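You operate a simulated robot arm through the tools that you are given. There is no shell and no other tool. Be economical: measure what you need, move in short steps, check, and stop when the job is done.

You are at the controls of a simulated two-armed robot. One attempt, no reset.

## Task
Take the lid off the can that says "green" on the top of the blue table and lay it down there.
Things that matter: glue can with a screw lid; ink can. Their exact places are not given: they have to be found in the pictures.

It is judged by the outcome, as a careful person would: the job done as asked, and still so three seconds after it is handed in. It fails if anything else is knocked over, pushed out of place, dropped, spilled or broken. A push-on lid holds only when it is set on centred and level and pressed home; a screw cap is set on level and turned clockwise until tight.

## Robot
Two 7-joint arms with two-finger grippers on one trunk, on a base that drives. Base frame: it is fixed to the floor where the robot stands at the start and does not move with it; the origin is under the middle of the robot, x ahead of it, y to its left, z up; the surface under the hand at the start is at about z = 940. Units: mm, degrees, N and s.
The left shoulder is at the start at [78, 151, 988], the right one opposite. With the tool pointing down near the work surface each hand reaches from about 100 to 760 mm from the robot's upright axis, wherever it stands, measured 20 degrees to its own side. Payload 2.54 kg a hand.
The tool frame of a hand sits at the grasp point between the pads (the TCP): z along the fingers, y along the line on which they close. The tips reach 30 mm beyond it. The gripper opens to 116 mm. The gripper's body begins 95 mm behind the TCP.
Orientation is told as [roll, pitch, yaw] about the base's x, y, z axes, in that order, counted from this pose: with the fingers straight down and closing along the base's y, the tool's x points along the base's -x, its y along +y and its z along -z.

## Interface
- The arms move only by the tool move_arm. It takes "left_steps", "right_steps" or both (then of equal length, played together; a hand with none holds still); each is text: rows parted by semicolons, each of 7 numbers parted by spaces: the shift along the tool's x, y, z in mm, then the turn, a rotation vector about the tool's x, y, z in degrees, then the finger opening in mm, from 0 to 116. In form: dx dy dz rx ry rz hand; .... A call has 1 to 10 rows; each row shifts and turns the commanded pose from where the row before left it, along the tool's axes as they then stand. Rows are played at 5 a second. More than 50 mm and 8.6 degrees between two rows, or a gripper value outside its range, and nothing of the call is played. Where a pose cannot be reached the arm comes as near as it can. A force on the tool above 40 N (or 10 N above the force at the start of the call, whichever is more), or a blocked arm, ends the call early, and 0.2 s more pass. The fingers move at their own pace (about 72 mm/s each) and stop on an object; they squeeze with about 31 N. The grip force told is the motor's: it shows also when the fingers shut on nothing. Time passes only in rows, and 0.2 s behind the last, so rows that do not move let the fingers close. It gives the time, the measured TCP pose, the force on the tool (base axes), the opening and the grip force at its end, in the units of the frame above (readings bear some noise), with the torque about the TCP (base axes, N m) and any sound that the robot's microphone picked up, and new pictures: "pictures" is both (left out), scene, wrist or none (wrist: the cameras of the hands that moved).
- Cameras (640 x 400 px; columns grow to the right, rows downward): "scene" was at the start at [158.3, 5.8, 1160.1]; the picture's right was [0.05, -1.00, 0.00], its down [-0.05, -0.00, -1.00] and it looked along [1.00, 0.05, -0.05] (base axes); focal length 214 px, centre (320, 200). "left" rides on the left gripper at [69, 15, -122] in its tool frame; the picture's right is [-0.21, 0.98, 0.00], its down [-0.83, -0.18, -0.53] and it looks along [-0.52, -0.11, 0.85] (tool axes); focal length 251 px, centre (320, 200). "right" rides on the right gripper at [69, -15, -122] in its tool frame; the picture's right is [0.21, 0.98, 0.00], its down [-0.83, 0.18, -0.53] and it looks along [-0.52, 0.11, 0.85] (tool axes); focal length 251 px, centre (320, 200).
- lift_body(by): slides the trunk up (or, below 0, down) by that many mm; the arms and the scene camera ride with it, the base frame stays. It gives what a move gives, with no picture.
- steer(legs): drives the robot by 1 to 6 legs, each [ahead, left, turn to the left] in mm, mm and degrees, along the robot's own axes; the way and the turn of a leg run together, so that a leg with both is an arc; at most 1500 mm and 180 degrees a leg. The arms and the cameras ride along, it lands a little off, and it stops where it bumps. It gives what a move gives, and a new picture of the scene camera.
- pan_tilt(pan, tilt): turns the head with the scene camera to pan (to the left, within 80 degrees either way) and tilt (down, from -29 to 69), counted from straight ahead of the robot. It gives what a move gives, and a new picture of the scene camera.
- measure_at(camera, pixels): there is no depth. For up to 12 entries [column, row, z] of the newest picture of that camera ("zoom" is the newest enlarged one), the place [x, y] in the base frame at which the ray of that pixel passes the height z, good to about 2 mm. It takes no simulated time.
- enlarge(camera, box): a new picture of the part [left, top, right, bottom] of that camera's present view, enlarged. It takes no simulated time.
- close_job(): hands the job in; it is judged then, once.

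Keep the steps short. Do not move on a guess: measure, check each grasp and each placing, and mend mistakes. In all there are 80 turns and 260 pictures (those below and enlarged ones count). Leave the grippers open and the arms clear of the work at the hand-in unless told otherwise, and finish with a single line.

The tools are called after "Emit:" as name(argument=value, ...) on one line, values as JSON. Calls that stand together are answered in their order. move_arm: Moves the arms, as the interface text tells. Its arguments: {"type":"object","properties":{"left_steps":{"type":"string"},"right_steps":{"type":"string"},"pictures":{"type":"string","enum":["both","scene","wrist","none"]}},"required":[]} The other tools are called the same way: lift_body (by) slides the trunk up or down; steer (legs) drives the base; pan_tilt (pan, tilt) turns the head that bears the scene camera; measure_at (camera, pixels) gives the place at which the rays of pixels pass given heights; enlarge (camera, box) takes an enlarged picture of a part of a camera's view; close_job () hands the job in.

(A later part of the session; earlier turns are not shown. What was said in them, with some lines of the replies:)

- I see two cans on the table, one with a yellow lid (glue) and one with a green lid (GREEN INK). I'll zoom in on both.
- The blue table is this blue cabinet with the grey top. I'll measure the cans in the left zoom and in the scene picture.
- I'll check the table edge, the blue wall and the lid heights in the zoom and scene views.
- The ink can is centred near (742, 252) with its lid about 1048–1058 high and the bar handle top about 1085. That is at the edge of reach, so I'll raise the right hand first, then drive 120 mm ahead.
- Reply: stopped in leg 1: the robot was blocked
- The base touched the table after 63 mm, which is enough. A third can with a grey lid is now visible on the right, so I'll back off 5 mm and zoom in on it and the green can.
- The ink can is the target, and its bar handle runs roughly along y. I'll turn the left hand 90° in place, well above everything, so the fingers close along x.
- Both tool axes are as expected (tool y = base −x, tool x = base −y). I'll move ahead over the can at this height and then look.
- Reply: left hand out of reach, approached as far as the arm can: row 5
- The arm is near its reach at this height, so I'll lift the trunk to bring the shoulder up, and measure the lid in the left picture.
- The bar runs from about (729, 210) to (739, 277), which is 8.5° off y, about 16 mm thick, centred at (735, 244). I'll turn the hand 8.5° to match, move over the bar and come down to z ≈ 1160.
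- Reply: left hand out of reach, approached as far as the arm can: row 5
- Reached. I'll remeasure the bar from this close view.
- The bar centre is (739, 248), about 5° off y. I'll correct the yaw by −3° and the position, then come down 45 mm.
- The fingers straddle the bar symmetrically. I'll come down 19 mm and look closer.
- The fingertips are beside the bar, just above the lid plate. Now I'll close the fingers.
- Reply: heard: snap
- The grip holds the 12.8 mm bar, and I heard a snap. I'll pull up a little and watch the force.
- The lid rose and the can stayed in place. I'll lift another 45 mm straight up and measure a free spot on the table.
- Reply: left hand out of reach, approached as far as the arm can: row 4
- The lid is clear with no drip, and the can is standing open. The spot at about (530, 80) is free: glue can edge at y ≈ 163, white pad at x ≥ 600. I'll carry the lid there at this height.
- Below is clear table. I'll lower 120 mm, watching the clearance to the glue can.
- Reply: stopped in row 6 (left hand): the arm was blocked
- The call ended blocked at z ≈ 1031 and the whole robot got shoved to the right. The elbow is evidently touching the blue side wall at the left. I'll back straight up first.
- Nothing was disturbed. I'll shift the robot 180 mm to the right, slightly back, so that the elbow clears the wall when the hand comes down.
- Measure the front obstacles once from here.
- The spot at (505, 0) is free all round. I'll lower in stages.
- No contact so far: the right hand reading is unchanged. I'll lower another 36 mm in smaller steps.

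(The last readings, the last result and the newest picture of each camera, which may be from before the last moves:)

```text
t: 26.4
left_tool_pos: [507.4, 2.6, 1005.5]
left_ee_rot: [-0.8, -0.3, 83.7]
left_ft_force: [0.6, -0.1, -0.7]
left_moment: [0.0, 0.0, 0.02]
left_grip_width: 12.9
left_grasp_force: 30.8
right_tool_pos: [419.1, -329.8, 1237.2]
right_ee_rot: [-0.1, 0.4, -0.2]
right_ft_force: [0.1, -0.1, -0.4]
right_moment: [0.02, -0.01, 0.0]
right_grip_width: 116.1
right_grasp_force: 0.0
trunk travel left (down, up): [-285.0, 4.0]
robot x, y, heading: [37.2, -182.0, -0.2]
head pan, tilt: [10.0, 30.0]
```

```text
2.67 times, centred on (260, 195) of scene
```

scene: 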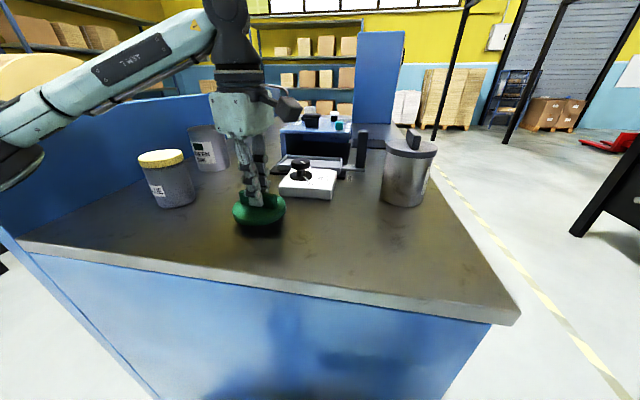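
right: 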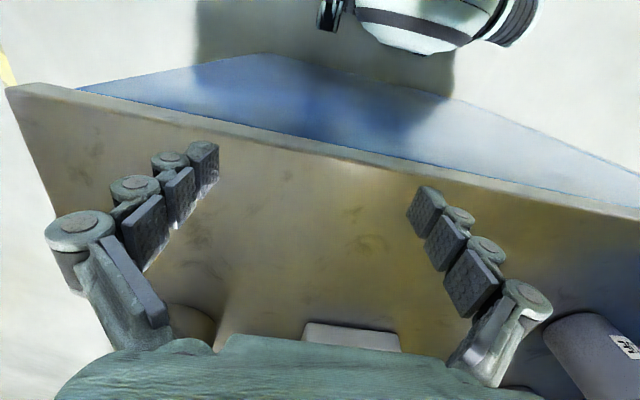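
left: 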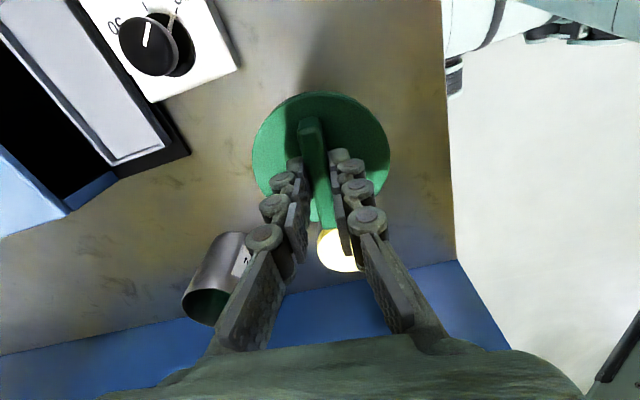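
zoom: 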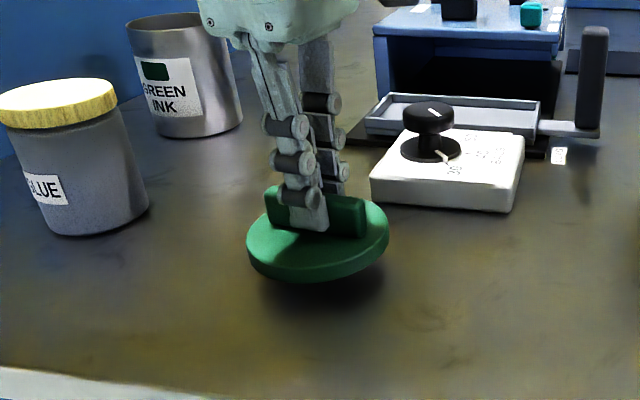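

Only about 15–20 mm is left. I'll lower in 3–4 mm steps until touch.

Emit:
move_arm(left_steps="0 0 4 0 0 0 0; 0 0 4 0 0 0 0; 0 0 3 0 0 0 0; 0 0 0 0 0 0 0", pictures="scene")

Emit:
enlarge(camera="scene", box=[200, 160, 320, 250])

```text
t: 27.4
left_tool_pos: [508.3, 1.2, 993.5]
left_ee_rot: [-0.7, -0.3, 83.6]
left_ft_force: [0.2, 0.3, 0.3]
left_moment: [0.0, 0.03, -0.01]
left_grip_width: 12.9
left_grasp_force: 30.4
right_tool_pos: [419.3, -329.8, 1236.1]
right_ee_rot: [0.0, 0.3, -0.2]
right_ft_force: [0.7, 0.4, -0.4]
right_moment: [-0.02, -0.05, 0.01]
right_grip_width: 115.8
right_grasp_force: 0.0
trunk travel left (down, up): [-285.0, 4.0]
robot x, y, heading: [38.5, -176.3, -0.1]
head pan, tilt: [10.0, 30.0]
```

scene: 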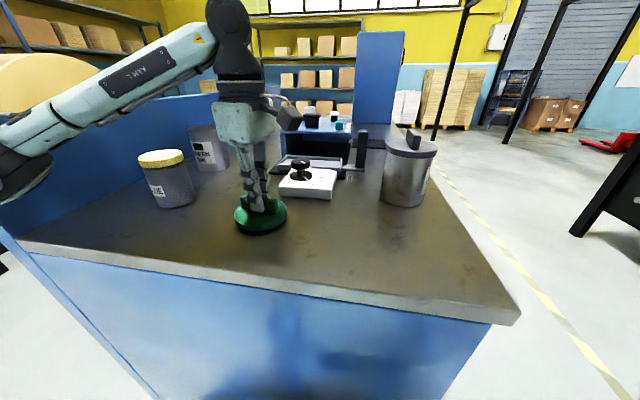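

```text
4.44 times, centred on (260, 205) of scene
```

zoom: 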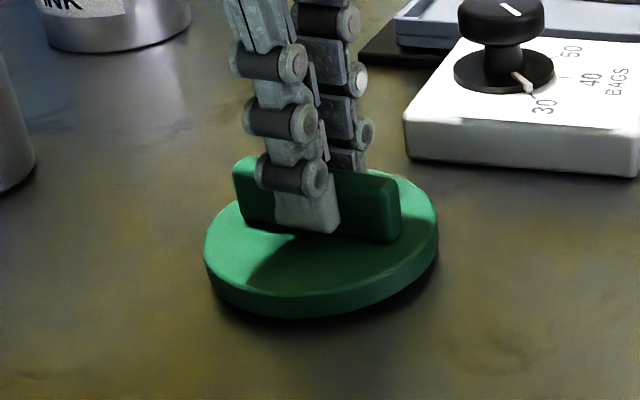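

A small gap is left. I'll use 2 mm steps until the force shows contact.

Emit:
move_arm(left_steps="0 0 2 0 0 0 0; 0 0 2 0 0 0 0; 0 0 0 0 0 0 0", pictures="scene")

Emit:
enlarge(camera="scene", box=[200, 160, 320, 250])

```text
t: 28.1
left_tool_pos: [508.2, 0.8, 991.3]
left_ee_rot: [-0.9, -0.3, 83.6]
left_ft_force: [0.4, 0.5, -0.1]
left_moment: [-0.01, -0.01, -0.01]
left_grip_width: 12.9
left_grasp_force: 30.6
right_tool_pos: [418.6, -330.1, 1238.0]
right_ee_rot: [-0.1, 0.3, -0.1]
right_ft_force: [-0.1, -0.5, -0.1]
right_moment: [0.02, 0.02, -0.02]
right_grip_width: 116.1
right_grasp_force: 0.1
trunk travel left (down, up): [-285.0, 4.0]
robot x, y, heading: [37.6, -181.1, 0.1]
head pan, tilt: [10.0, 30.0]
```

scene: 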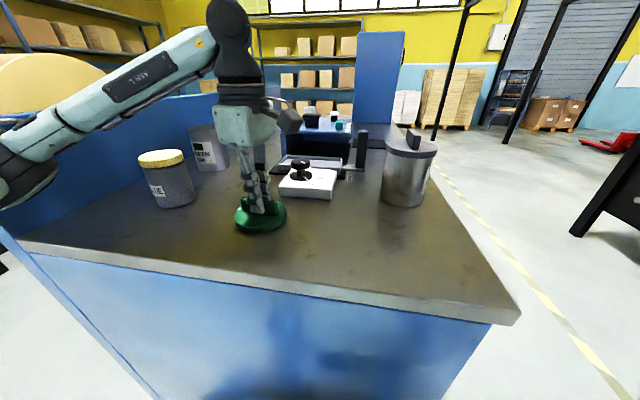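

```text
4.44 times, centred on (260, 205) of scene
```

zoom: 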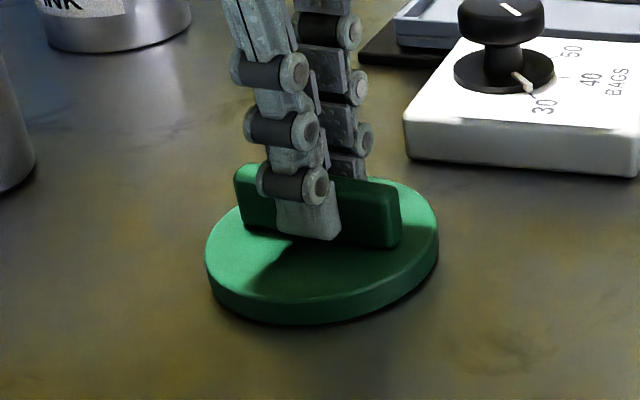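

Emit:
move_arm(left_steps="0 0 1.5 0 0 0 0; 0 0 1.5 0 0 0 0; 0 0 0 0 0 0 0", pictures="scene")

Emit:
enlarge(camera="scene", box=[200, 160, 320, 250])

```text
t: 28.9
left_tool_pos: [507.4, 0.2, 988.2]
left_ee_rot: [-0.9, -0.3, 83.6]
left_ft_force: [2.7, -0.4, 7.6]
left_moment: [-0.12, 0.12, -0.04]
left_grip_width: 12.9
left_grasp_force: 31.0
right_tool_pos: [418.2, -329.7, 1237.9]
right_ee_rot: [-0.1, 0.3, -0.2]
right_ft_force: [-0.1, 0.0, -0.3]
right_moment: [-0.02, 0.0, 0.01]
right_grip_width: 116.1
right_grasp_force: 0.0
trunk travel left (down, up): [-285.0, 4.0]
robot x, y, heading: [35.4, -179.1, -0.4]
head pan, tilt: [10.0, 30.0]
```

scene: 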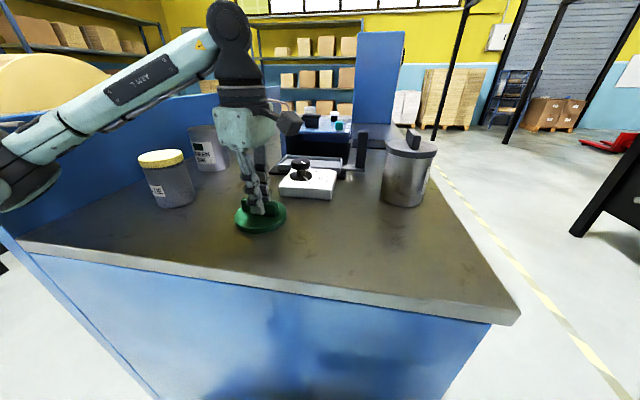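

```text
4.44 times, centred on (260, 205) of scene
```

zoom: 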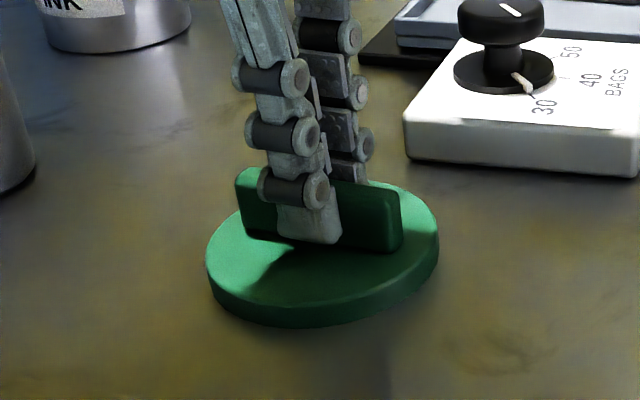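

There are now 7.6 N upward, so the lid is on the table. I'll open the fingers gently and rise straight up.

Emit:
move_arm(left_steps="0 0 0 0 0 0 20; 0 0 0 0 0 0 40; 0 0 0 0 0 0 45; 0 0 -10 0 0 0 45; 0 0 -25 0 0 0 45; 0 0 -35 0 0 0 60; 0 0 -35 0 0 0 80; 0 0 -35 0 0 0 100; 0 0 0 0 0 0 100", pictures="both")

Emit:
enlarge(camera="scene", box=[130, 110, 370, 260])

```text
t: 30.9
left_tool_pos: [507.9, 0.4, 1127.8]
left_ee_rot: [-0.8, -0.3, 83.6]
left_ft_force: [1.2, 0.3, -0.5]
left_moment: [0.0, -0.01, -0.03]
left_grip_width: 100.1
left_grasp_force: 0.1
right_tool_pos: [419.2, -328.9, 1237.3]
right_ee_rot: [-0.1, 0.3, -0.2]
right_ft_force: [-0.2, -0.6, -0.7]
right_moment: [0.01, 0.04, 0.0]
right_grip_width: 116.1
right_grasp_force: 0.0
trunk travel left (down, up): [-285.0, 4.0]
robot x, y, heading: [34.8, -182.6, 0.3]
head pan, tilt: [10.0, 30.0]
```

scene: 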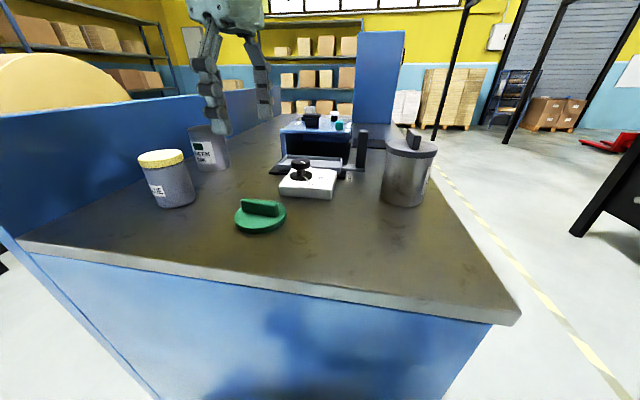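
left: 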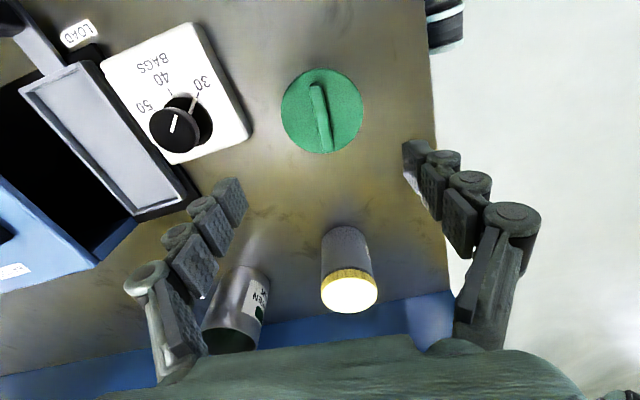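

```text
2.67 times, centred on (250, 185) of scene
```

zoom: 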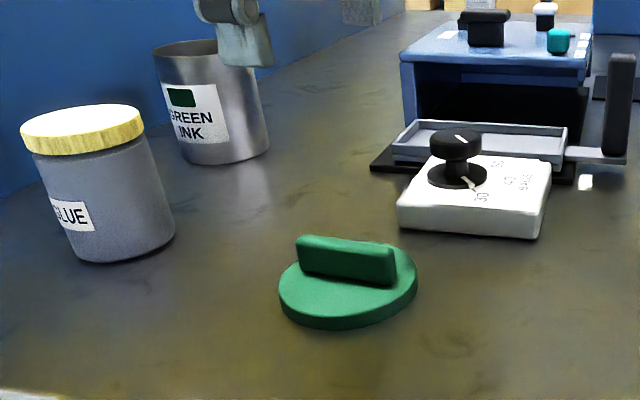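

The lid lies flat on the table, both cans stand where they were, and the left hand is open and well above the work. Handing in.

Emit:
close_job()

```text
The job is handed in.
```

The GREEN INK can's lid is off and lying flat on top of the blue table; on the way the left arm was blocked once, apparently by the table's blue side wall, but nothing was knocked over or moved out of place.
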